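You operate a simulated robot arm through the tools that you are given. There is no shell and no other tool.

The job below is to be done with a simulated robot arm. You get a single attempt, and the scene is never put back.

TASK
Put things in order on the top of the timber table. At the end: the blue pipe sleeve stands where the white chalk stick stood; the white chalk stick stands where the black pipe sleeve stood; the black pipe sleeve stands where the purple clip carton (marked "CLIPS") stood; the purple clip carton stands on top of the grey sanding block (marked "FINE"); whatever was shut is shut again. Leave all else as you found it, and nothing knocked over.

It is judged by the outcome, as a careful person would: the job done as asked, and still so three seconds after it is handed in. It fails if anything else is knocked over, pushed out of place, dropped, spilled or broken.

THE ROBOT
A 6-joint arm with a two-finger parallel gripper, fixed in place. Base frame: the origin is on the floor under the middle of its stand, x ahead of it, y to its left, z up; the work surface is at about z = 800. Units: mm, degrees, N and s.
With the tool pointing down near the work surface it reaches from about 240 to 640 mm from the base axis. Its first joint turns from -66.0 to 66.0 degrees. Payload 2.7 kg.
The tool frame sits at the grasp point between the pads (the TCP): z along the fingers, y along the line on which they close. The tips reach 23 mm beyond it. Largest opening 94 mm; finger width 38, thickness 10; the body of the gripper, 54 by 96 mm, starts 39 mm behind the TCP.
Orientation is told as [roll, pitch, yaw] about the base's x, y, z axes, in that order, counted from this pose: with the fingers straight down and closing along the base's y, the tool's x points along the base's -x, its y along +y and its z along -z.

THE INTERFACE
- The arm moves only by the tool jog_arm. Its argument "moves" is a list of rows, each an object of numbers (a shift or turn left out is 0, a gripper value left out holds the last): "fingers": the finger opening in mm, from 0 to 94; "tx", "ty", "tz": the shift along the base's x, y, z in units of 50 mm (1.0 is 50 mm); "rx", "ry", "rz": the turn, a rotation vector about the base's x, y, z in units of 8 degrees (1.0 is 8 degrees). In form: [{"fingers": .., "tx": .., "ty": .., "tz": .., "rx": .., "ry": .., "rz": ..}, ...]. A call has 1 to 20 rows; each row shifts and turns the commanded pose from where the row before left it. A call with a number of a shift or a turn outside -1 to 1 is refused whole. Each row takes 0.2 s and may step no farther than 50 mm and 8.6 degrees from the row before; otherwise, or with a gripper value out of range, the whole call is refused. Where a pose cannot be reached the arm comes as near as it can. A force on the tool above 40 N (or 10 N above the force at the start of the call, whichever is more), or a blocked arm, ends the call early, and 0.2 s more pass. The fingers move at their own pace (about 45 mm/s each) and stop on an object; they squeeze with about 38 N. The grip force told is the motor's: it shows also when the fingers shut on nothing. Time passes only in rows, and 0.2 s behind the last, so rows that do not move let the fingers close. It gives the time, the measured TCP pose, the force on the tool (base axes), the opening and the grip force at its end, in the units of the frame above (readings bear some noise), with the torque about the TCP (base axes, N m) and any sound that the robot's microphone picked up.
- Cameras (640 x 400 px; columns grow to the right, rows downward): "scene" is fixed at [85.1, -441, 1403.2]; the picture's right is [0.74, -0.67, 0.00], its down [-0.45, -0.49, -0.75] and it looks along [0.50, 0.55, -0.67] (base axes); focal length 255 px, centre (320, 200). "wrist" rides on the gripper at [86, 16, -75] in the tool frame; the picture's right is [-0.18, 0.98, 0.00], its down [-0.58, -0.11, -0.81] and it looks along [-0.79, -0.15, 0.59] (tool axes); focal length 243 px, centre (320, 200). There is no depth. A picture from a camera that has moved, and an enlarged one, comes with that camera's place and axes in the base frame and with its lens. The place of the scene camera against the robot may be out by one fixed shift of up to 18 mm in any direction.
- camera(camera): a new picture of that camera. No time passes.
- enlarge(camera, box): a new picture of the part [left, top, right, bottom] of that camera's present view, enlarged. No time passes.
- sign_off(): hands the job in; it is judged then, once.

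Nothing tells you positions but the pictures and the camera data. Unless the task says otherwise, let go and move clear before handing in.

The tools are called after "Call:" as a command line: name --argument value ..., lists and objects as JSON in quotes. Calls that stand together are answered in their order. jog_arm: Moves the arm, as the interface text tells. Its arguments: {"type":"object","properties":{"moves":{"type":"array","items":{"type":"object","properties":{"fingers":{"type":"number"},"tx":{"type":"number"},"ty":{"type":"number"},"tz":{"type":"number"},"rx":{"type":"number"},"ry":{"type":"number"},"rz":{"type":"number"}}}}},"required":["moves"]} The other tools are called the same way: camera (camera) takes a picture; enlarge (camera, box) takes an enlarged picture of a part of a camera's view; sign_off () hands the job in.

At the start:

```text
time: 0.0
tool_pos: [404.3, 209.9, 1141.3]
orientation: [0.1, 0.0, -0.1]
contact_force: [0.4, 1.2, -0.2]
torque: [0.02, 0.01, 0.0]
grip_width: 94.4
grasp_force: 0.1
```

scene: 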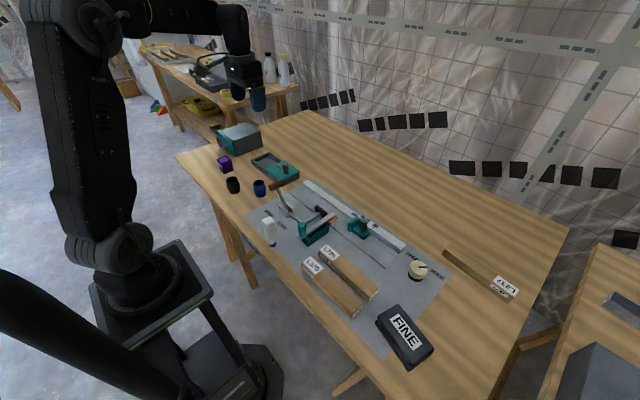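
wrist: 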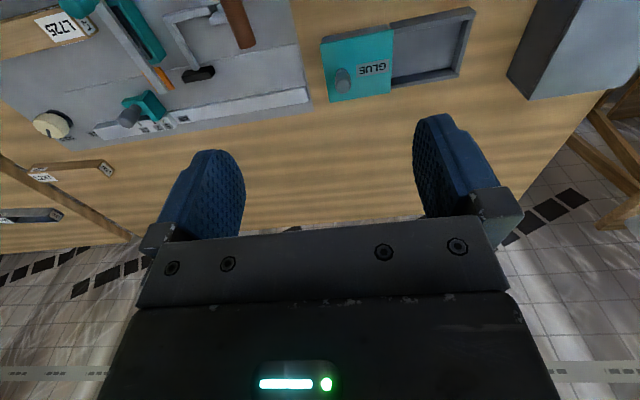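

I see the timber table with a purple carton, black and blue sleeves, a white chalk stick, and the grey "FINE" block. I'll take enlarged pictures to locate everything more precisely before I move.

Call:
enlarge --camera "scene" --box '[180, 110, 340, 210]'

Call:
enlarge --camera "scene" --box '[220, 180, 380, 280]'

Call:
enlarge --camera "scene" --box '[300, 230, 540, 380]'

```text
4.00 times, centred on (260, 160) of scene
camera zoom: at [85.1, -441.0, 1403.2], right [0.74, -0.67, 0.0], down [-0.45, -0.49, -0.75], along [0.5, 0.55, -0.67], focal length 1020 px, centre (560, 360)
```

zoom: 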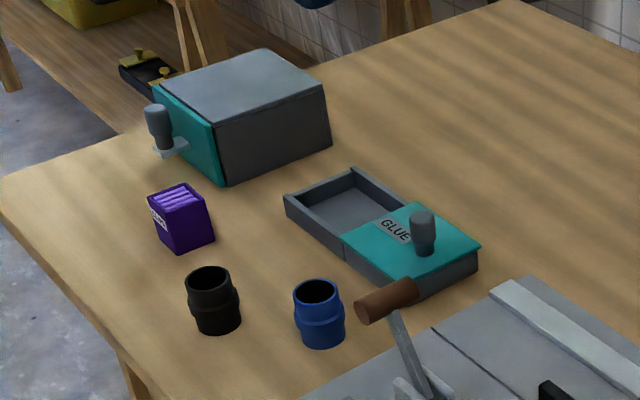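

```text
4.00 times, centred on (300, 230) of scene
camera zoom: at [85.1, -441.0, 1403.2], right [0.74, -0.67, 0.0], down [-0.45, -0.49, -0.75], along [0.5, 0.55, -0.67], focal length 1020 px, centre (400, 80)
```

zoom: 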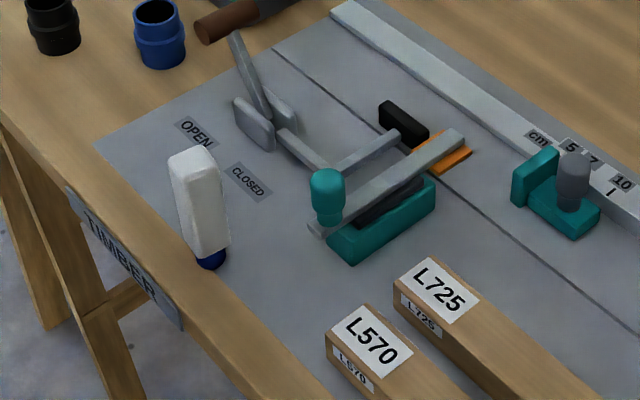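

```text
2.67 times, centred on (420, 305) of scene
camera zoom: at [85.1, -441.0, 1403.2], right [0.74, -0.67, 0.0], down [-0.45, -0.49, -0.75], along [0.5, 0.55, -0.67], focal length 680 px, centre (53, -80)
```

zoom: 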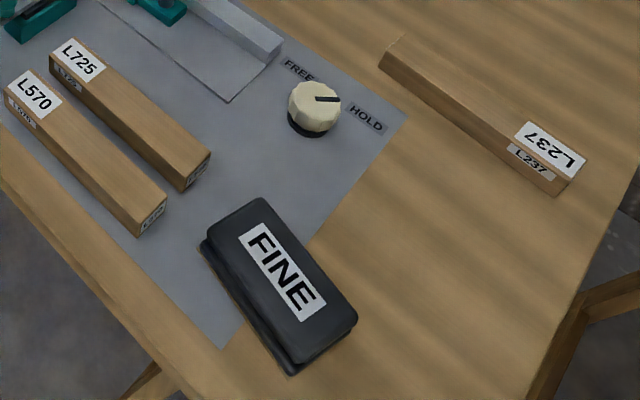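

The carton, sleeves and chalk all look free-standing on the near side of the table, and nothing has to be opened. I'll zoom in further to get the shapes and orientations.

Call:
enlarge --camera "scene" --box '[205, 140, 285, 190]'

Call:
enlarge --camera "scene" --box '[215, 160, 295, 210]'

Call:
enlarge --camera "scene" --box '[240, 200, 320, 250]'

Call:
enlarge --camera "scene" --box '[350, 290, 462, 360]'

```text
8.00 times, centred on (245, 165) of scene
camera zoom: at [85.1, -441.0, 1403.2], right [0.74, -0.67, 0.0], down [-0.45, -0.49, -0.75], along [0.5, 0.55, -0.67], focal length 2040 px, centre (920, 480)
```

zoom: 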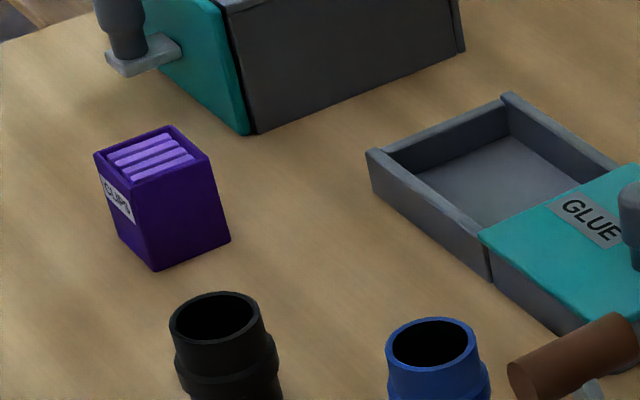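

```text
8.00 times, centred on (255, 185) of scene
camera zoom: at [85.1, -441.0, 1403.2], right [0.74, -0.67, 0.0], down [-0.45, -0.49, -0.75], along [0.5, 0.55, -0.67], focal length 2040 px, centre (840, 320)
```

zoom: 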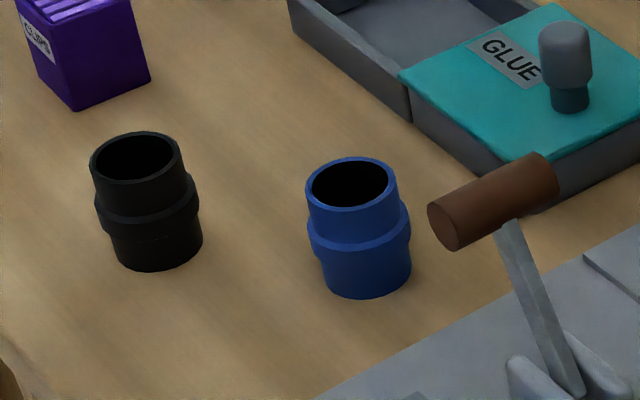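

```text
8.00 times, centred on (280, 225) of scene
camera zoom: at [85.1, -441.0, 1403.2], right [0.74, -0.67, 0.0], down [-0.45, -0.49, -0.75], along [0.5, 0.55, -0.67], focal length 2040 px, centre (640, 0)
```

zoom: 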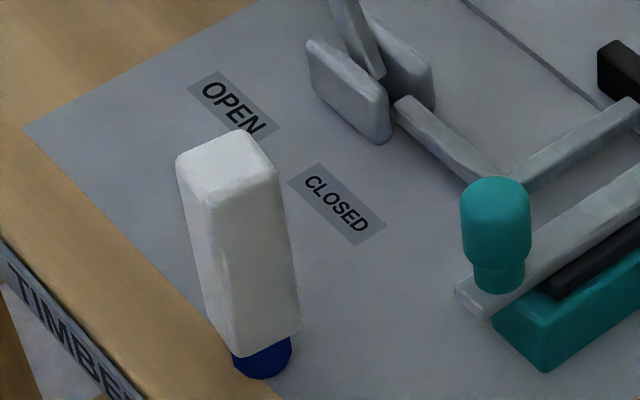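

```text
5.71 times, centred on (406, 325) of scene
camera zoom: at [85.1, -441.0, 1403.2], right [0.74, -0.67, 0.0], down [-0.45, -0.49, -0.75], along [0.5, 0.55, -0.67], focal length 1457 px, centre (-171, -514)
```

zoom: 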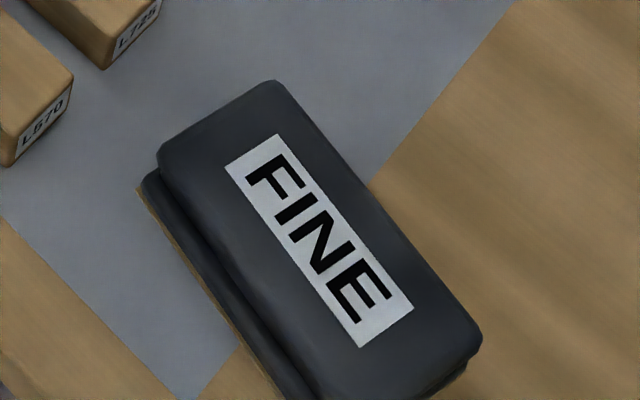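

The carton looks about 40×40×52 mm and square to the base axes, near (379, 444). The block is near (360, -402), turned about -13°. I'll move above the carton and refine this with the wrist camera.

Call:
jog_arm --moves '[{"fingers": 94, "tx": -0.084, "ty": 0.78, "tz": -0.47}, {"tx": -0.084, "ty": 0.78, "tz": -0.47}, {"tx": -0.084, "ty": 0.78, "tz": -0.47}, {"tx": -0.084, "ty": 0.78, "tz": -0.47}, {"tx": -0.084, "ty": 0.78, "tz": -0.47}, {"tx": -0.084, "ty": 0.78, "tz": -0.47}, {}, {}]'

Call:
camera --camera "wrist"

Call:
camera --camera "scene"

```text
time: 1.8
tool_pos: [380.3, 443.2, 1000.1]
orientation: [-0.1, 0.0, 0.0]
contact_force: [-0.2, 0.1, -0.5]
torque: [0.0, 0.02, 0.01]
grip_width: 94.0
grasp_force: 0.0
```

```text
taken
camera wrist: at [294.1, 459.7, 1073.9], right [0.18, 0.98, 0.0], down [0.58, -0.11, 0.81], along [0.79, -0.15, -0.59], focal length 243 px, centre (320, 200)
```

wrist: 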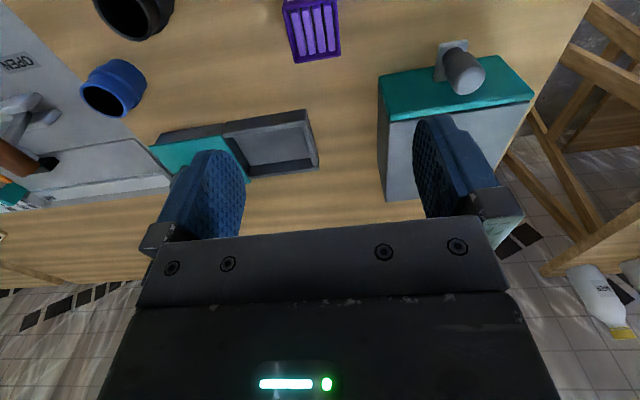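

```text
taken
```

scene: 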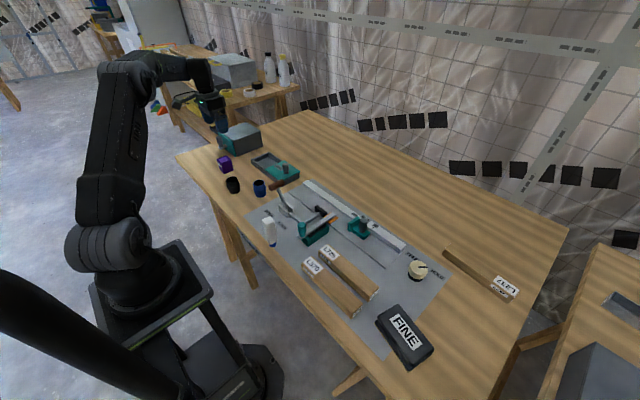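

The carton sits in view between the fingers, along with the two sleeves. I'll enlarge this to measure positions.

Call:
enlarge --camera "wrist" --box '[240, 0, 400, 100]'

Call:
enlarge --camera "wrist" --box '[60, 0, 220, 100]'

```text
4.00 times, centred on (320, 50) of wrist
camera zoom: at [294.1, 459.7, 1073.9], right [0.18, 0.98, 0.0], down [0.58, -0.11, 0.81], along [0.79, -0.15, -0.59], focal length 970 px, centre (320, 800)
```

zoom: 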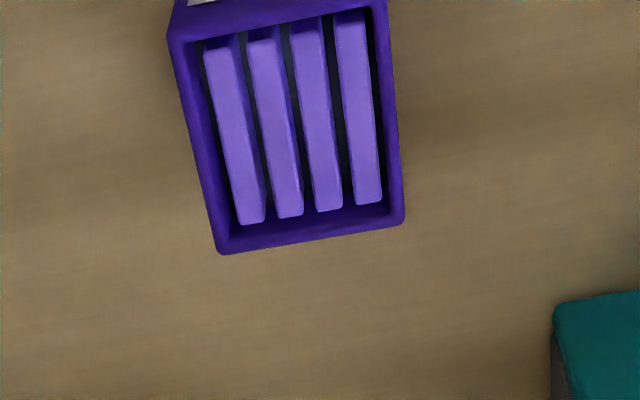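

```text
4.00 times, centred on (140, 50) of wrist
camera zoom: at [294.1, 459.7, 1073.9], right [0.18, 0.98, 0.0], down [0.58, -0.11, 0.81], along [0.79, -0.15, -0.59], focal length 970 px, centre (1040, 800)
```

zoom: 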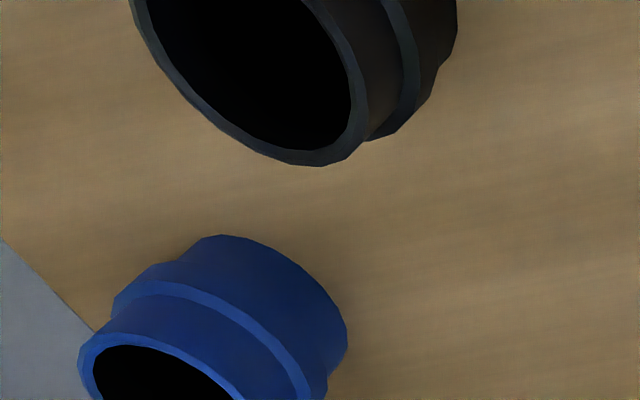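

From this view the carton's centre is about (370, 440), turned about -2°, so the scene camera seems offset by about (+9, +4). Before picking anything up I'll look at the sleeves, the chalk and the block from above.

Call:
jog_arm --moves '[{"tx": -0.266, "ty": -0.726}, {"tx": -0.266, "ty": -0.726}, {"tx": -0.266, "ty": -0.726}, {"tx": -0.266, "ty": -0.726}, {}, {}]'

Call:
camera --camera "wrist"

Call:
enlarge --camera "wrist" --box '[240, 0, 400, 100]'

Call:
enlarge --camera "wrist" --box '[130, 20, 290, 120]'

```text
time: 3.2
tool_pos: [325.2, 299.2, 1001.2]
orientation: [0.1, -0.1, 0.0]
contact_force: [-0.7, 0.7, -0.6]
torque: [-0.03, 0.02, -0.01]
grip_width: 93.9
grasp_force: 0.0
```

```text
taken
camera wrist: at [239.1, 316.2, 1075.6], right [0.18, 0.98, 0.0], down [0.58, -0.11, 0.81], along [0.79, -0.15, -0.59], focal length 243 px, centre (320, 200)
```

wrist: 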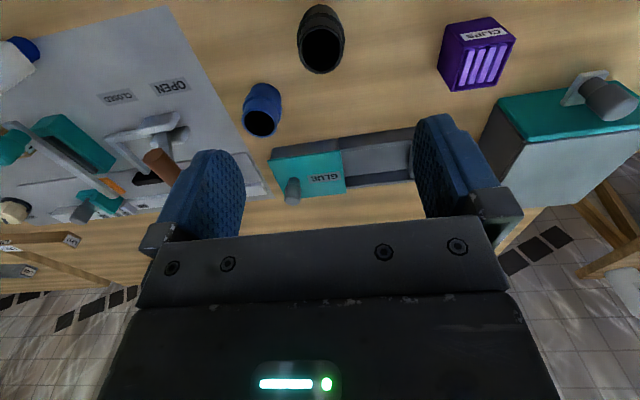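

```text
4.00 times, centred on (320, 50) of wrist
camera zoom: at [239.1, 316.2, 1075.6], right [0.18, 0.98, 0.0], down [0.58, -0.11, 0.81], along [0.79, -0.15, -0.59], focal length 970 px, centre (320, 800)
```

zoom: 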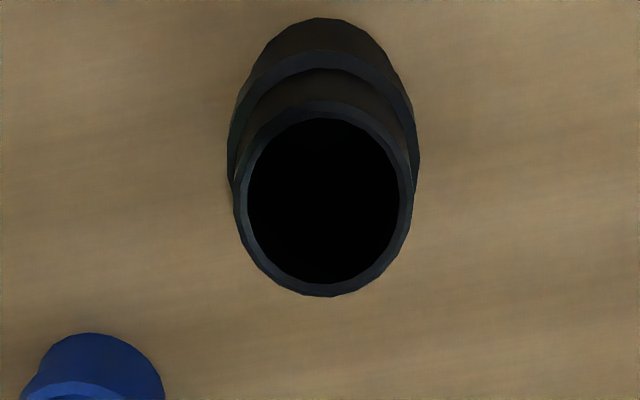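

```text
4.00 times, centred on (210, 70) of wrist
camera zoom: at [239.1, 316.2, 1075.6], right [0.18, 0.98, 0.0], down [0.58, -0.11, 0.81], along [0.79, -0.15, -0.59], focal length 970 px, centre (760, 720)
```

zoom: 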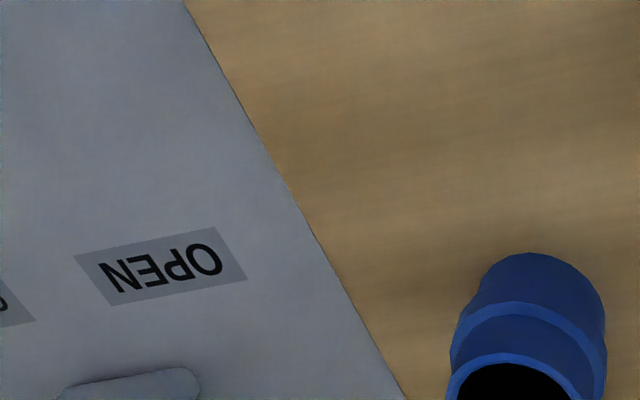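

The black sleeve's centre is about (328, 300), roughly 37 mm across with a 43 mm ring, 53 mm tall. Next I'll look at the chalk stick.

Call:
jog_arm --moves '[{"tx": -0.1, "ty": -0.854, "tz": 0.06}, {"tx": -0.1, "ty": -0.854, "tz": 0.06}, {"tx": -0.1, "ty": -0.854, "tz": 0.06}, {"tx": -0.1, "ty": -0.854, "tz": 0.06}, {"tx": -0.1, "ty": -0.854, "tz": 0.06}, {"tx": -0.1, "ty": -0.854, "tz": 0.06}, {"tx": -0.1, "ty": -0.854, "tz": 0.06}, {}, {}]'

Call:
camera --camera "wrist"

Call:
enlarge --camera "wrist" --box '[240, 0, 400, 100]'

Call:
enlarge --camera "wrist" --box '[400, 0, 640, 150]'

```text
time: 5.2
tool_pos: [290.4, 1.2, 1021.5]
orientation: [0.0, 0.0, 0.0]
contact_force: [0.0, -0.4, 0.3]
torque: [0.0, 0.0, -0.01]
grip_width: 94.1
grasp_force: 0.0
```

```text
taken
camera wrist: at [204.1, 16.4, 1095.4], right [0.18, 0.98, 0.0], down [0.58, -0.11, 0.81], along [0.79, -0.15, -0.59], focal length 243 px, centre (320, 200)
```

wrist: 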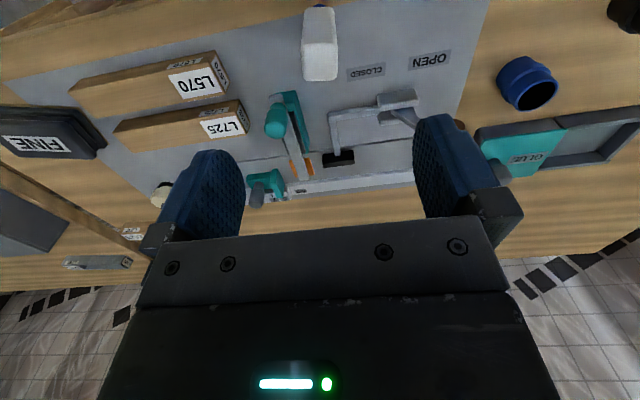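

```text
4.00 times, centred on (320, 50) of wrist
camera zoom: at [204.1, 16.4, 1095.4], right [0.18, 0.98, 0.0], down [0.58, -0.11, 0.81], along [0.79, -0.15, -0.59], focal length 970 px, centre (320, 800)
```

zoom: 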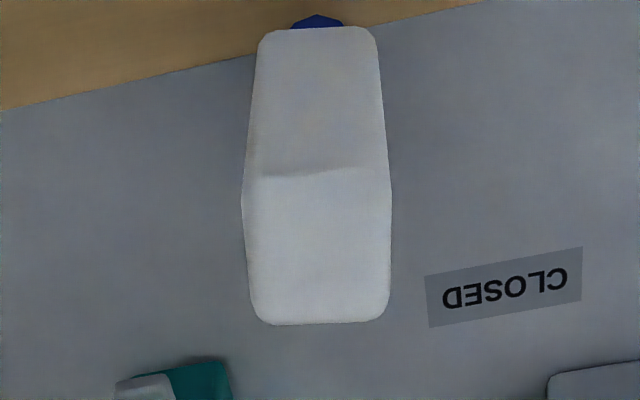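

```text
2.67 times, centred on (520, 75) of wrist
camera zoom: at [204.1, 16.4, 1095.4], right [0.18, 0.98, 0.0], down [0.58, -0.11, 0.81], along [0.79, -0.15, -0.59], focal length 647 px, centre (-213, 533)
```

zoom: 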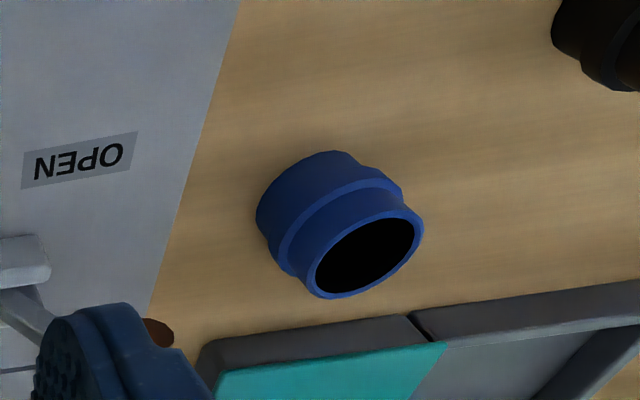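

The chalk is about 26 mm square and 103 mm tall, on a small blue foot near (290, 0), turned about -8°. The blue sleeve is near (386, 217). Next I'll look at the sanding block.

Call:
jog_arm --moves '[{"tx": 0.13, "ty": -0.9}, {"tx": 0.13, "ty": -0.9}, {"tx": 0.13, "ty": -0.9}, {"tx": 0.13, "ty": -0.9}, {"tx": 0.13, "ty": -0.9}, {"tx": 0.13, "ty": -0.9}, {"tx": 0.13, "ty": -0.9}, {"tx": 0.13, "ty": -0.9}, {"tx": 0.13, "ty": -0.9}, {}, {}]'

Call:
camera --camera "wrist"

Call:
enlarge --camera "wrist" --box '[200, 0, 440, 150]'

```text
time: 7.6
tool_pos: [348.4, -405.6, 1023.8]
orientation: [0.1, 0.0, 0.0]
contact_force: [0.4, 0.0, 0.4]
torque: [-0.02, 0.01, 0.02]
grip_width: 94.0
grasp_force: 0.0
```

```text
taken
camera wrist: at [262.3, -389.5, 1097.0], right [0.18, 0.98, 0.0], down [0.58, -0.11, 0.81], along [0.79, -0.15, -0.59], focal length 243 px, centre (320, 200)
```

wrist: 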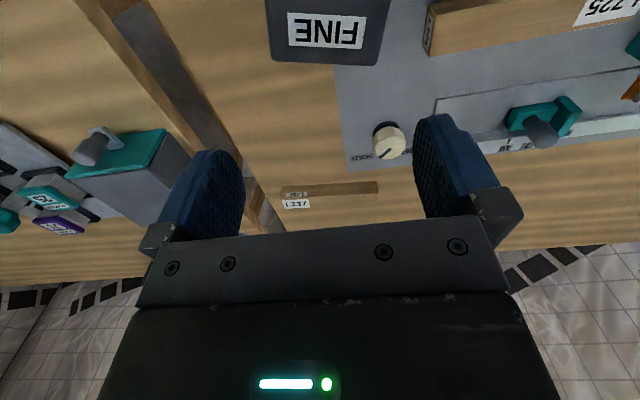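

```text
2.67 times, centred on (320, 75) of wrist
camera zoom: at [262.3, -389.5, 1097.0], right [0.18, 0.98, 0.0], down [0.58, -0.11, 0.81], along [0.79, -0.15, -0.59], focal length 647 px, centre (320, 533)
```

zoom: 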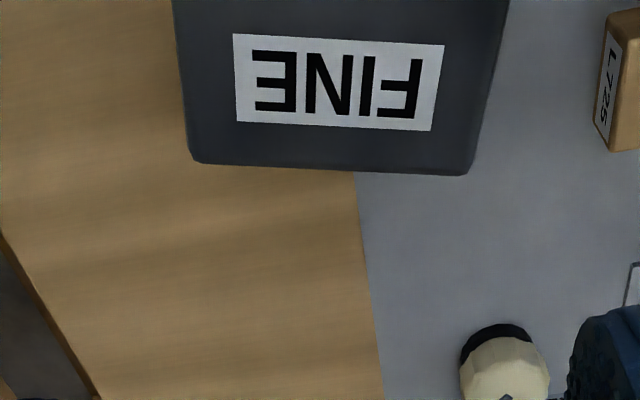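

I only see the far half of the block from here, so I'll back off in x to see all of it and judge its height.

Call:
jog_arm --moves '[{"tx": -0.7}, {"tx": -0.7}, {}, {}]'

Call:
camera --camera "wrist"

Call:
enlarge --camera "wrist" --box '[200, 0, 440, 150]'

```text
time: 8.6
tool_pos: [277.8, -404.4, 1021.5]
orientation: [0.0, 0.0, 0.0]
contact_force: [-0.9, 0.1, 0.0]
torque: [-0.01, 0.03, 0.01]
grip_width: 94.3
grasp_force: 0.1
```

```text
taken
camera wrist: at [191.9, -388.1, 1095.8], right [0.18, 0.98, 0.0], down [0.58, -0.11, 0.81], along [0.79, -0.15, -0.59], focal length 243 px, centre (320, 200)
```

wrist: 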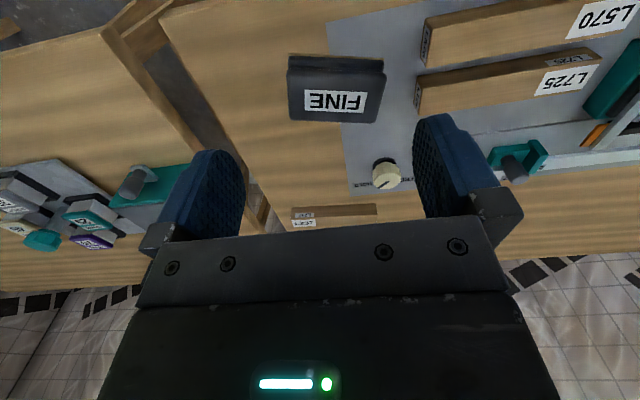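

```text
2.67 times, centred on (320, 75) of wrist
camera zoom: at [191.9, -388.1, 1095.8], right [0.18, 0.98, 0.0], down [0.58, -0.11, 0.81], along [0.79, -0.15, -0.59], focal length 647 px, centre (320, 533)
```

zoom: 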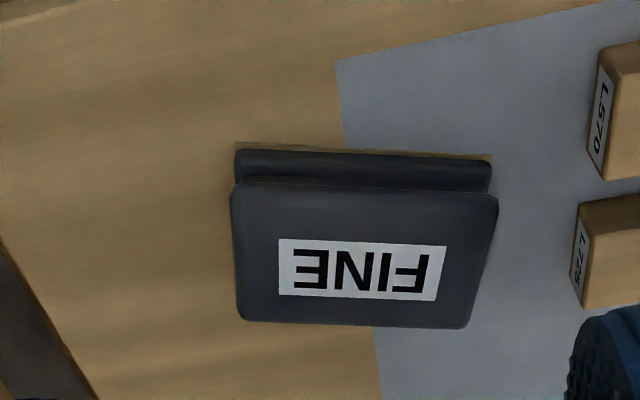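

The block's top is near z=837, its centre about (350, -401), and it's turned -12.5°. Now I'll go back to the carton and get into position above it to pick it up.

Call:
jog_arm --moves '[{"tx": 0.102, "ty": 0.938, "tz": -0.024}, {"tx": 0.102, "ty": 0.938, "tz": -0.024}, {"tx": 0.102, "ty": 0.938, "tz": -0.024}, {"tx": 0.102, "ty": 0.938, "tz": -0.024}, {"tx": 0.102, "ty": 0.938, "tz": -0.024}, {"tx": 0.102, "ty": 0.938, "tz": -0.024}, {"tx": 0.102, "ty": 0.938, "tz": -0.024}, {"tx": 0.102, "ty": 0.938, "tz": -0.024}, {"tx": 0.102, "ty": 0.938, "tz": -0.024}, {"tx": 0.102, "ty": 0.938, "tz": -0.024}, {"tx": 0.102, "ty": 0.938, "tz": -0.024}, {"tx": 0.102, "ty": 0.938, "tz": -0.024}, {"tx": 0.102, "ty": 0.938, "tz": -0.024}, {"tx": 0.102, "ty": 0.938, "tz": -0.024}, {"tx": 0.102, "ty": 0.938, "tz": -0.024}, {"tx": 0.102, "ty": 0.938, "tz": -0.024}, {"tx": 0.102, "ty": 0.938, "tz": -0.024}, {"tx": 0.102, "ty": 0.938, "tz": -0.024}, {}, {}]'

Call:
jog_arm --moves '[{"tz": -0.5, "rz": -0.25}, {"tz": -0.5}, {}, {}]'

Call:
camera --camera "wrist"

Call:
enlarge --camera "wrist" --box '[240, 20, 400, 120]'

```text
time: 12.8
tool_pos: [371.3, 439.3, 997.7]
orientation: [0.0, 0.0, 0.0]
contact_force: [0.7, 0.5, 0.3]
torque: [-0.05, -0.02, -0.04]
grip_width: 94.1
grasp_force: 0.1
```

```text
time: 13.8
tool_pos: [371.5, 440.2, 947.9]
orientation: [0.0, 0.0, -2.1]
contact_force: [-0.1, -0.1, -0.4]
torque: [0.03, 0.03, 0.01]
grip_width: 94.0
grasp_force: 0.0
```

```text
taken
camera wrist: at [285.6, 459.5, 1023.5], right [0.22, 0.98, 0.0], down [0.58, -0.13, 0.81], along [0.79, -0.18, -0.59], focal length 243 px, centre (320, 200)
```

wrist: 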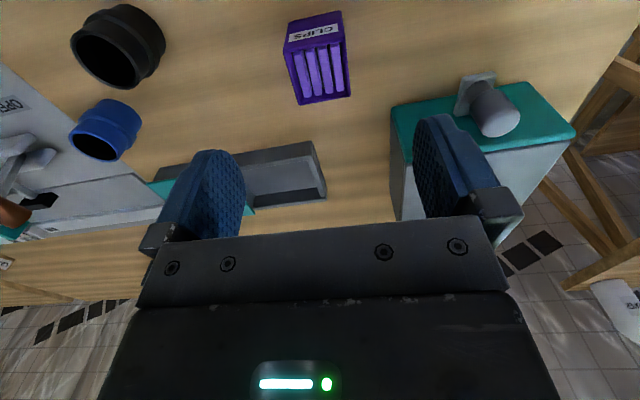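

```text
4.00 times, centred on (320, 70) of wrist
camera zoom: at [285.6, 459.5, 1023.5], right [0.22, 0.98, 0.0], down [0.58, -0.13, 0.81], along [0.79, -0.18, -0.59], focal length 970 px, centre (320, 720)
```

zoom: 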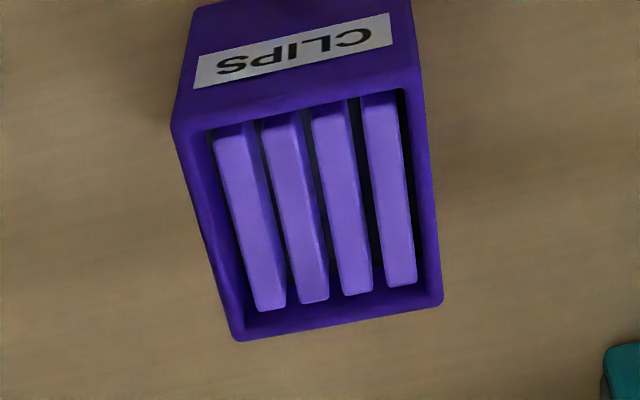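

The carton's centre is (369, 440). I'll centre on it, go down to z=830 and close the fingers.

Call:
jog_arm --moves '[{"tx": -0.056, "tz": -0.59}, {"tz": -0.59}, {"tz": -0.59}, {"tz": -0.59}, {}]'

Call:
camera --camera "wrist"

Call:
camera --camera "scene"

```text
time: 15.0
tool_pos: [367.2, 439.5, 831.1]
orientation: [0.0, 0.0, -2.1]
contact_force: [-0.4, -0.1, 0.0]
torque: [0.0, -0.02, -0.01]
grip_width: 94.1
grasp_force: 0.0
```

```text
taken
camera wrist: at [282.8, 458.9, 905.0], right [0.22, 0.98, 0.0], down [0.58, -0.13, 0.81], along [0.79, -0.18, -0.59], focal length 243 px, centre (320, 200)
```

wrist: 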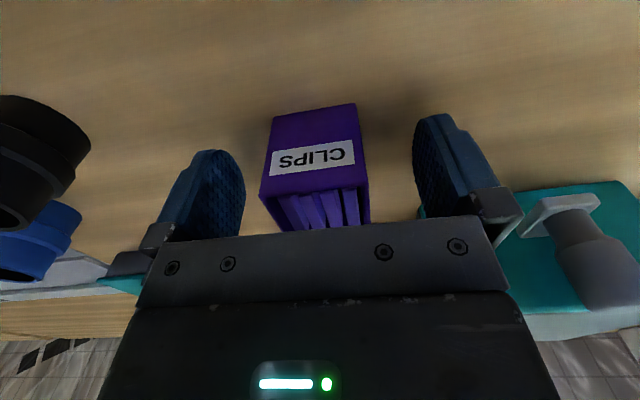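

```text
taken
```

scene: 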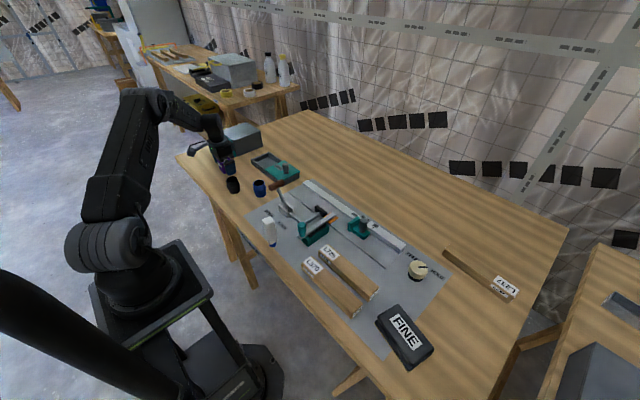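

The carton is centred between the fingers, so I'll close on it.

Call:
jog_arm --moves '[{"fingers": 30}, {}, {}, {}, {}, {}]'

Call:
camera --camera "wrist"

```text
time: 16.4
tool_pos: [368.3, 440.3, 831.3]
orientation: [0.0, 0.0, -2.0]
contact_force: [-0.5, 0.4, -0.9]
torque: [0.0, -0.04, 0.01]
grip_width: 41.5
grasp_force: 37.9
```

```text
taken
camera wrist: at [282.8, 458.8, 905.4], right [0.22, 0.98, 0.0], down [0.58, -0.13, 0.81], along [0.79, -0.18, -0.59], focal length 243 px, centre (320, 200)
```

wrist: 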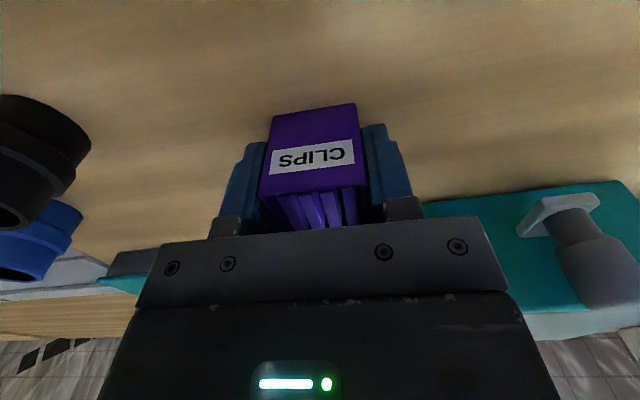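

The carton is gripped at 41.5 mm. I'll lift it gently and check it before carrying.

Call:
jog_arm --moves '[{"tz": 0.1}, {"tz": 0.2}, {"tz": 0.4}, {"tz": 0.6}, {"tz": 0.7}, {"tz": 0.7}, {"tz": 0.5}, {"tz": 0.2}, {}]'

Call:
camera --camera "wrist"

```text
time: 18.4
tool_pos: [369.2, 438.0, 1002.7]
orientation: [0.0, -0.1, -2.0]
contact_force: [0.1, -0.2, 0.0]
torque: [0.02, 0.03, 0.0]
grip_width: 30.1
grasp_force: 0.0
```

```text
taken
camera wrist: at [283.1, 457.0, 1077.6], right [0.22, 0.98, 0.0], down [0.58, -0.13, 0.81], along [0.79, -0.18, -0.59], focal length 243 px, centre (320, 200)
```

wrist: 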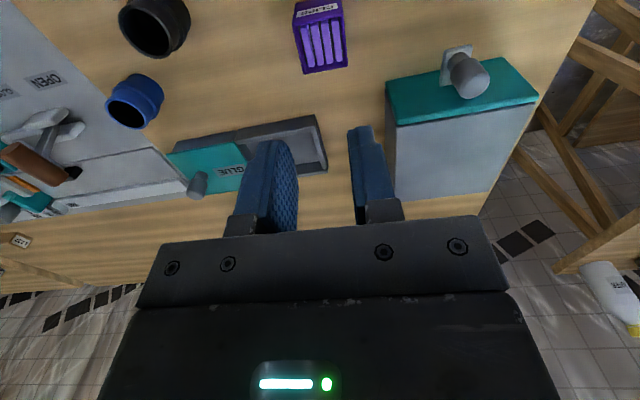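

The carton slipped out of the grip during the lift. It is still upright on the table, so I'll check exactly where and how it stands.

Call:
enlarge --camera "wrist" --box '[240, 0, 400, 100]'

Call:
enlarge --camera "scene" --box '[205, 140, 285, 190]'

```text
4.00 times, centred on (320, 50) of wrist
camera zoom: at [283.1, 457.0, 1077.6], right [0.22, 0.98, 0.0], down [0.58, -0.13, 0.81], along [0.79, -0.18, -0.59], focal length 970 px, centre (320, 800)
```

zoom: 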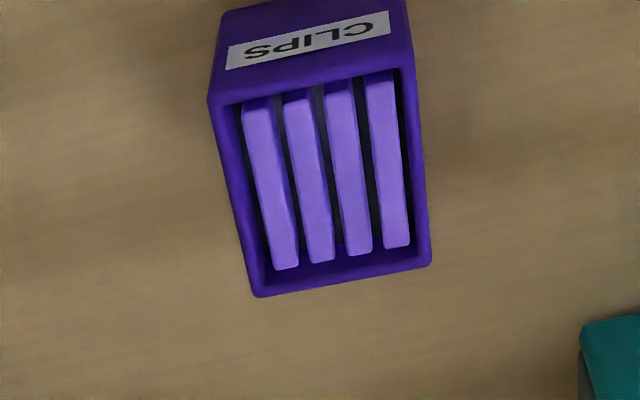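

```text
8.00 times, centred on (245, 165) of scene
camera zoom: at [85.1, -441.0, 1403.2], right [0.74, -0.67, 0.0], down [-0.45, -0.49, -0.75], along [0.5, 0.55, -0.67], focal length 2040 px, centre (920, 480)
```

zoom: 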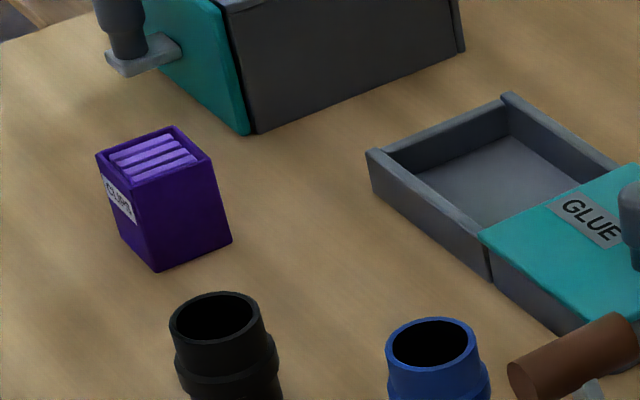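

The carton is basically unmoved and upright. I'll re-grip it and lift only a few millimetres, reading the forces to find out why it slipped.

Call:
jog_arm --moves '[{"fingers": 94}, {}, {}, {"tz": -0.8}, {"tz": -0.8}, {"tz": -0.8}, {"tz": -0.8}, {"tz": -0.26}, {}]'

Call:
jog_arm --moves '[{"fingers": 0}, {}, {}, {}, {}, {}, {}]'

Call:
jog_arm --moves '[{"tz": 0.03}, {"tz": 0.03}, {}]'

Call:
camera --camera "wrist"

```text
time: 20.4
tool_pos: [368.1, 437.7, 828.1]
orientation: [-0.1, -0.1, -2.0]
contact_force: [-0.7, 0.1, 0.1]
torque: [0.02, 0.02, -0.03]
grip_width: 93.8
grasp_force: 0.1
```

```text
time: 22.0
tool_pos: [366.8, 439.5, 828.8]
orientation: [0.0, 0.1, -2.0]
contact_force: [-0.6, -1.1, 0.4]
torque: [0.0, -0.04, -0.04]
grip_width: 41.5
grasp_force: 37.4
```

```text
time: 22.8
tool_pos: [367.2, 439.0, 832.8]
orientation: [0.0, 0.0, -2.0]
contact_force: [0.1, 0.0, -0.1]
torque: [0.02, 0.03, -0.02]
grip_width: 41.8
grasp_force: 37.8
```

```text
taken
camera wrist: at [281.9, 457.7, 905.9], right [0.22, 0.98, 0.0], down [0.58, -0.13, 0.81], along [0.79, -0.18, -0.59], focal length 243 px, centre (320, 200)
```

wrist: 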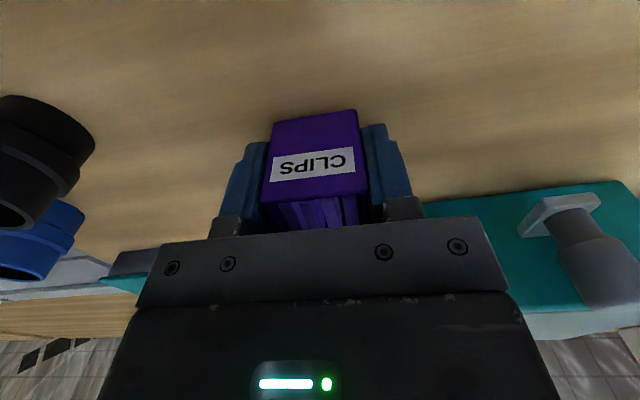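

The carton now seems to hold. I'll keep lifting in small steps, checking each time whether it rises with the gripper.

Call:
jog_arm --moves '[{"tz": 0.05}, {"tz": 0.05}, {"tz": 0.05}, {}]'

Call:
enlarge --camera "wrist" --box '[200, 60, 440, 210]'

Call:
enlarge --camera "scene" --box '[185, 120, 265, 170]'

```text
time: 23.8
tool_pos: [369.4, 437.4, 839.6]
orientation: [-0.1, 0.0, -2.1]
contact_force: [0.4, -0.1, -1.1]
torque: [-0.02, -0.01, -0.02]
grip_width: 41.3
grasp_force: 38.2
```

```text
2.67 times, centred on (320, 135) of wrist
camera zoom: at [282.6, 457.5, 913.4], right [0.22, 0.98, 0.0], down [0.58, -0.13, 0.81], along [0.79, -0.18, -0.59], focal length 647 px, centre (320, 373)
```

zoom: 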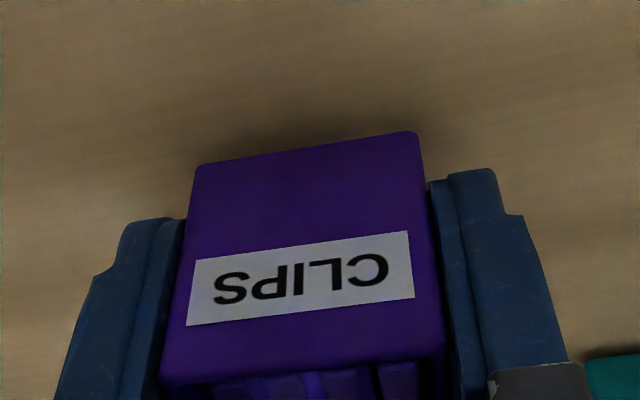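

```text
8.00 times, centred on (225, 145) of scene
camera zoom: at [85.1, -441.0, 1403.2], right [0.74, -0.67, 0.0], down [-0.45, -0.49, -0.75], along [0.5, 0.55, -0.67], focal length 2040 px, centre (1080, 640)
```

zoom: 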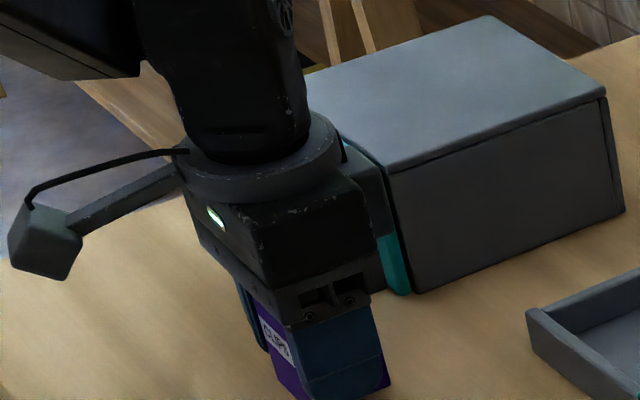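

It's holding, now about 11 mm off the table. I'll raise it gradually and keep watching the grip width.

Call:
jog_arm --moves '[{"tz": 0.06}, {"tz": 0.08}, {"tz": 0.1}, {"tz": 0.12}, {"tz": 0.12}, {"tz": 0.1}, {}]'

Call:
enlarge --camera "wrist" --box '[200, 60, 440, 210]'

```text
time: 25.4
tool_pos: [368.4, 437.7, 868.0]
orientation: [0.0, 0.0, -2.1]
contact_force: [0.2, 0.6, 0.0]
torque: [-0.04, 0.0, -0.01]
grip_width: 41.6
grasp_force: 37.5
```

```text
2.67 times, centred on (320, 135) of wrist
camera zoom: at [283.3, 459.0, 942.5], right [0.22, 0.98, 0.0], down [0.58, -0.13, 0.81], along [0.79, -0.18, -0.59], focal length 647 px, centre (320, 373)
```

zoom: 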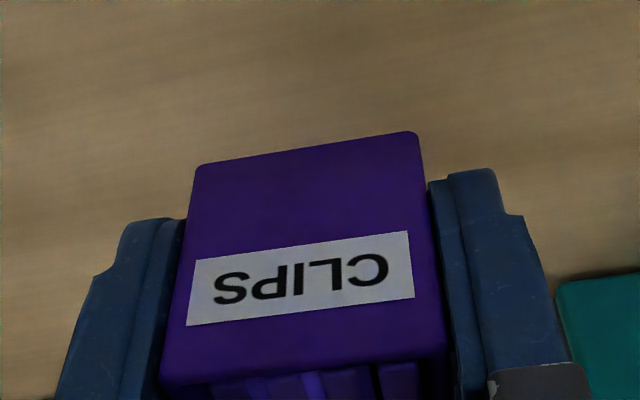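

The carton hasn't shifted in the grip. I'll keep lifting and then carry it to the block at moderate speed.

Call:
jog_arm --moves '[{"tz": 0.1}, {"tz": 0.15}, {"tz": 0.2}, {"tz": 0.25}, {"tz": 0.3}, {"tz": 0.3}, {"tz": 0.25}, {"tz": 0.2}, {"tz": 0.1}, {}]'

Call:
enlarge --camera "wrist" --box '[200, 60, 440, 210]'

```text
time: 27.6
tool_pos: [366.8, 438.4, 961.4]
orientation: [0.0, -0.1, -1.9]
contact_force: [-0.5, 0.8, -1.7]
torque: [-0.02, -0.02, 0.0]
grip_width: 41.6
grasp_force: 38.4
```

```text
2.67 times, centred on (320, 135) of wrist
camera zoom: at [281.7, 458.1, 1035.0], right [0.22, 0.98, 0.0], down [0.58, -0.13, 0.81], along [0.79, -0.18, -0.59], focal length 647 px, centre (320, 373)
```

zoom: 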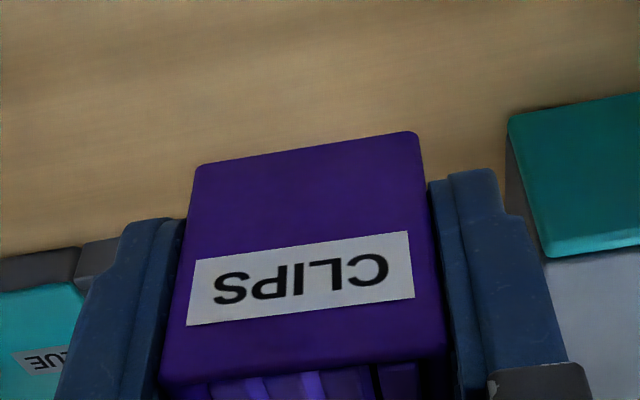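

The grip is stable, so I'll carry the carton across toward the block, turning it to match on the way.

Call:
jog_arm --moves '[{"ty": -0.15, "tx": -0.003}, {"ty": -0.3, "tx": -0.007}, {"ty": -0.45, "tx": -0.01}, {"ty": -0.6, "tx": -0.0136, "rz": -0.0873}, {"ty": -0.6, "tx": -0.0136, "rz": -0.0873}, {"ty": -0.6, "tx": -0.0136, "rz": -0.0873}, {"ty": -0.6, "tx": -0.0136, "rz": -0.0873}, {"ty": -0.6, "tx": -0.0136, "rz": -0.0873}, {"ty": -0.6, "tx": -0.0136, "rz": -0.0873}, {"ty": -0.6, "tx": -0.0136, "rz": -0.0873}, {"ty": -0.6, "tx": -0.0136, "rz": -0.0873}, {"ty": -0.6, "tx": -0.0136, "rz": -0.0873}, {"ty": -0.6, "tx": -0.0136, "rz": -0.0873}, {"ty": -0.6, "tx": -0.0136, "rz": -0.0873}, {"ty": -0.6, "tx": -0.0136, "rz": -0.0873}, {"ty": -0.6, "tx": -0.0136, "rz": -0.0873}, {"ty": -0.6, "tx": -0.0136, "rz": -0.0873}, {"ty": -0.6, "tx": -0.0136, "rz": -0.0873}, {"ty": -0.4, "tx": -0.009}, {"ty": -0.2, "tx": -0.005}]'

Call:
camera --camera "wrist"

```text
time: 31.8
tool_pos: [355.9, -85.5, 960.4]
orientation: [0.0, 0.0, -12.5]
contact_force: [0.3, -0.1, -1.1]
torque: [0.01, 0.04, -0.01]
grip_width: 41.4
grasp_force: 37.7
```

```text
taken
camera wrist: at [275.4, -51.2, 1035.4], right [0.39, 0.92, 0.0], down [0.54, -0.23, 0.81], along [0.74, -0.32, -0.59], focal length 243 px, centre (320, 200)
```

wrist: 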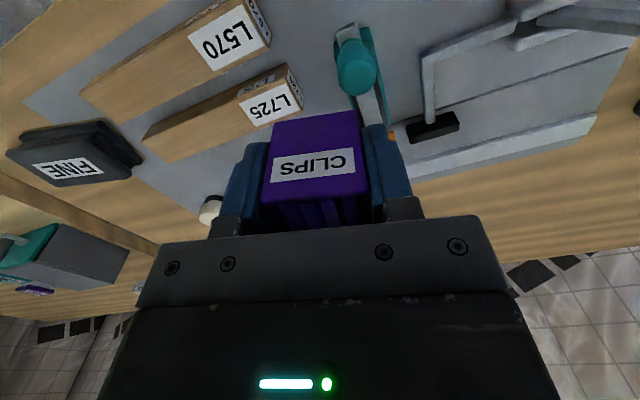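

Still held securely. I'll continue to a point above the block.

Call:
jog_arm --moves '[{"ty": -0.2}, {"ty": -0.4}, {"ty": -0.6, "tx": -0.015}, {"ty": -0.6, "tx": -0.015}, {"ty": -0.6, "tx": -0.015}, {"ty": -0.6, "tx": -0.015}, {"ty": -0.6, "tx": -0.015}, {"ty": -0.6, "tx": -0.015}, {"ty": -0.6, "tx": -0.015}, {"ty": -0.6, "tx": -0.015}, {"ty": -0.5, "tx": -0.01}, {"ty": -0.3}, {"ty": -0.11}, {}]'

Call:
camera --camera "wrist"

Call:
enlarge --camera "scene" --box '[300, 210, 540, 360]'

```text
time: 34.8
tool_pos: [348.0, -401.6, 961.4]
orientation: [0.0, 0.1, -12.5]
contact_force: [-0.1, 0.1, -1.0]
torque: [-0.03, 0.0, 0.01]
grip_width: 41.8
grasp_force: 37.8
```

```text
taken
camera wrist: at [268.4, -367.9, 1035.5], right [0.39, 0.92, 0.0], down [0.54, -0.23, 0.81], along [0.74, -0.32, -0.59], focal length 243 px, centre (320, 200)
```

wrist: 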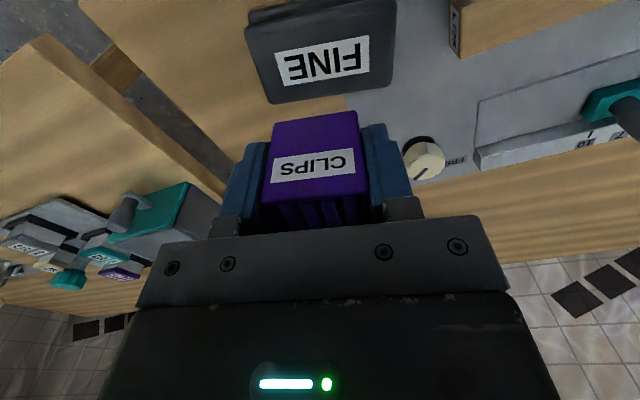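

```text
2.67 times, centred on (420, 285) of scene
camera zoom: at [85.1, -441.0, 1403.2], right [0.74, -0.67, 0.0], down [-0.45, -0.49, -0.75], along [0.5, 0.55, -0.67], focal length 680 px, centre (53, -27)
```

zoom: 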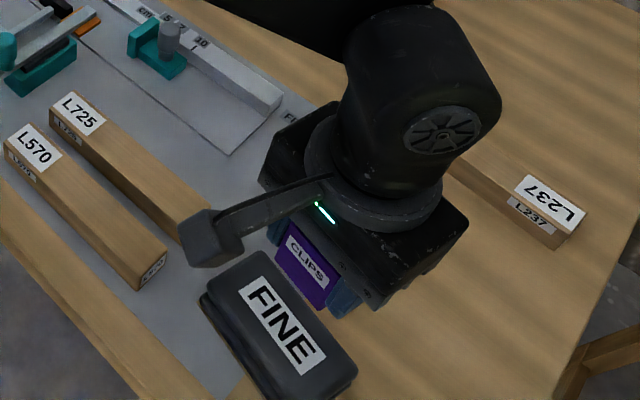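

I'm centred over the block, whose label centre works out to about (351, -402). I'll lower to just above its top, then creep down until it touches.

Call:
jog_arm --moves '[{"tz": -0.15}, {"tz": -0.3}, {"tz": -0.35}, {"tz": -0.35}, {"tz": -0.3}, {"tz": -0.15}, {"tz": -0.06}, {}]'

Call:
jog_arm --moves '[{"tz": -0.03}, {"tz": -0.03}, {}]'

Call:
camera --camera "wrist"

Call:
enlarge --camera "scene" --box '[350, 270, 462, 340]'

```text
time: 36.6
tool_pos: [349.1, -402.0, 877.3]
orientation: [0.0, 0.0, -12.6]
contact_force: [-0.4, 0.2, -1.2]
torque: [0.0, 0.02, 0.02]
grip_width: 41.7
grasp_force: 37.6
```

```text
time: 37.4
tool_pos: [348.4, -401.4, 875.4]
orientation: [0.0, -0.1, -12.5]
contact_force: [0.3, 0.4, -0.5]
torque: [0.0, 0.02, -0.02]
grip_width: 41.9
grasp_force: 37.9
```

```text
taken
camera wrist: at [268.4, -367.0, 949.3], right [0.39, 0.92, 0.0], down [0.54, -0.23, 0.81], along [0.74, -0.32, -0.59], focal length 243 px, centre (320, 200)
```

wrist: 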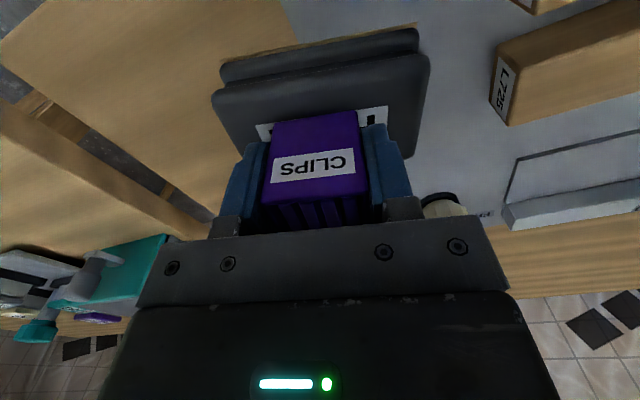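

```text
5.71 times, centred on (406, 305) of scene
camera zoom: at [85.1, -441.0, 1403.2], right [0.74, -0.67, 0.0], down [-0.45, -0.49, -0.75], along [0.5, 0.55, -0.67], focal length 1457 px, centre (-171, -400)
```

zoom: 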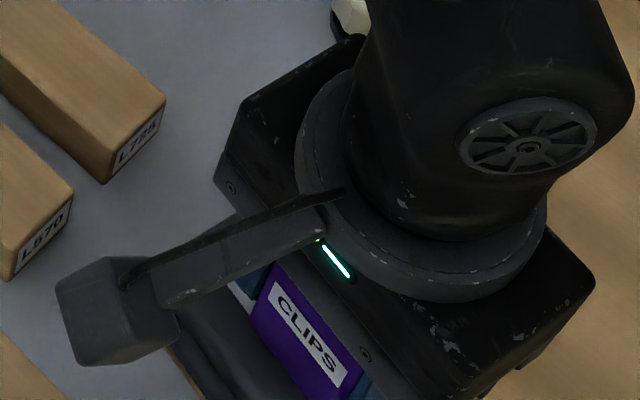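

It's still several millimetres above the block. I'll step down in small increments and watch the vertical force.

Call:
jog_arm --moves '[{"tz": -0.03}, {"tz": -0.03}, {"tz": -0.03}, {"tz": -0.02}, {}]'

Call:
jog_arm --moves '[{"tz": -0.02}, {"tz": -0.02}, {}]'

```text
time: 38.6
tool_pos: [347.3, -401.0, 869.2]
orientation: [0.0, -0.1, -12.4]
contact_force: [-0.3, -0.4, -0.8]
torque: [0.0, -0.02, 0.01]
grip_width: 41.4
grasp_force: 37.9
```

```text
time: 39.4
tool_pos: [349.4, -402.2, 869.1]
orientation: [0.0, -0.1, -12.5]
contact_force: [-3.6, 4.1, 14.0]
torque: [0.17, 0.07, 0.02]
grip_width: 41.7
grasp_force: 38.0
```

It has touched the block, with 14 N upward at z≈868.5. I'll ease off slightly and then open the fingers.

Call:
jog_arm --moves '[{"tz": 0.012}, {}]'

Call:
camera --camera "wrist"

```text
time: 40.0
tool_pos: [349.1, -401.7, 869.7]
orientation: [-0.1, 0.0, -12.6]
contact_force: [-0.3, 1.0, 15.1]
torque: [0.08, 0.02, -0.02]
grip_width: 41.7
grasp_force: 37.9
```

```text
taken
camera wrist: at [268.6, -367.2, 942.7], right [0.39, 0.92, 0.0], down [0.54, -0.23, 0.81], along [0.74, -0.32, -0.59], focal length 243 px, centre (320, 200)
```

wrist: 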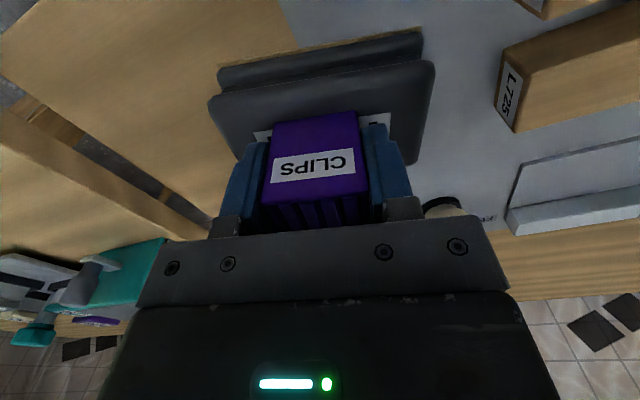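

Call:
jog_arm --moves '[{"tz": 0.012}, {}]'

```text
time: 40.6
tool_pos: [349.4, -402.6, 869.1]
orientation: [-0.1, -0.1, -12.6]
contact_force: [0.7, -1.5, 15.5]
torque: [0.03, -0.09, -0.01]
grip_width: 41.4
grasp_force: 38.2
```

Call:
jog_arm --moves '[{"tz": 0.014}, {}]'

```text
time: 41.2
tool_pos: [348.2, -400.9, 869.3]
orientation: [0.0, 0.0, -12.5]
contact_force: [2.6, -2.5, 7.2]
torque: [-0.16, -0.15, 0.01]
grip_width: 41.4
grasp_force: 38.0
```

The force is easing, which means the carton is resting on the block. I'll open the fingers now.

Call:
jog_arm --moves '[{"fingers": 48}, {}, {}]'

Call:
camera --camera "wrist"

```text
time: 42.0
tool_pos: [349.2, -400.2, 869.1]
orientation: [0.0, 0.0, -12.6]
contact_force: [-0.6, -0.4, 0.5]
torque: [0.0, -0.04, 0.06]
grip_width: 48.0
grasp_force: 0.1
```

```text
taken
camera wrist: at [268.1, -366.5, 943.2], right [0.39, 0.92, 0.0], down [0.54, -0.23, 0.81], along [0.74, -0.32, -0.59], focal length 243 px, centre (320, 200)
```

wrist: 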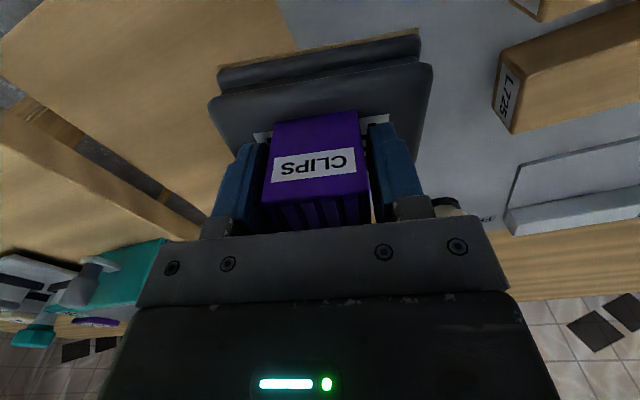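

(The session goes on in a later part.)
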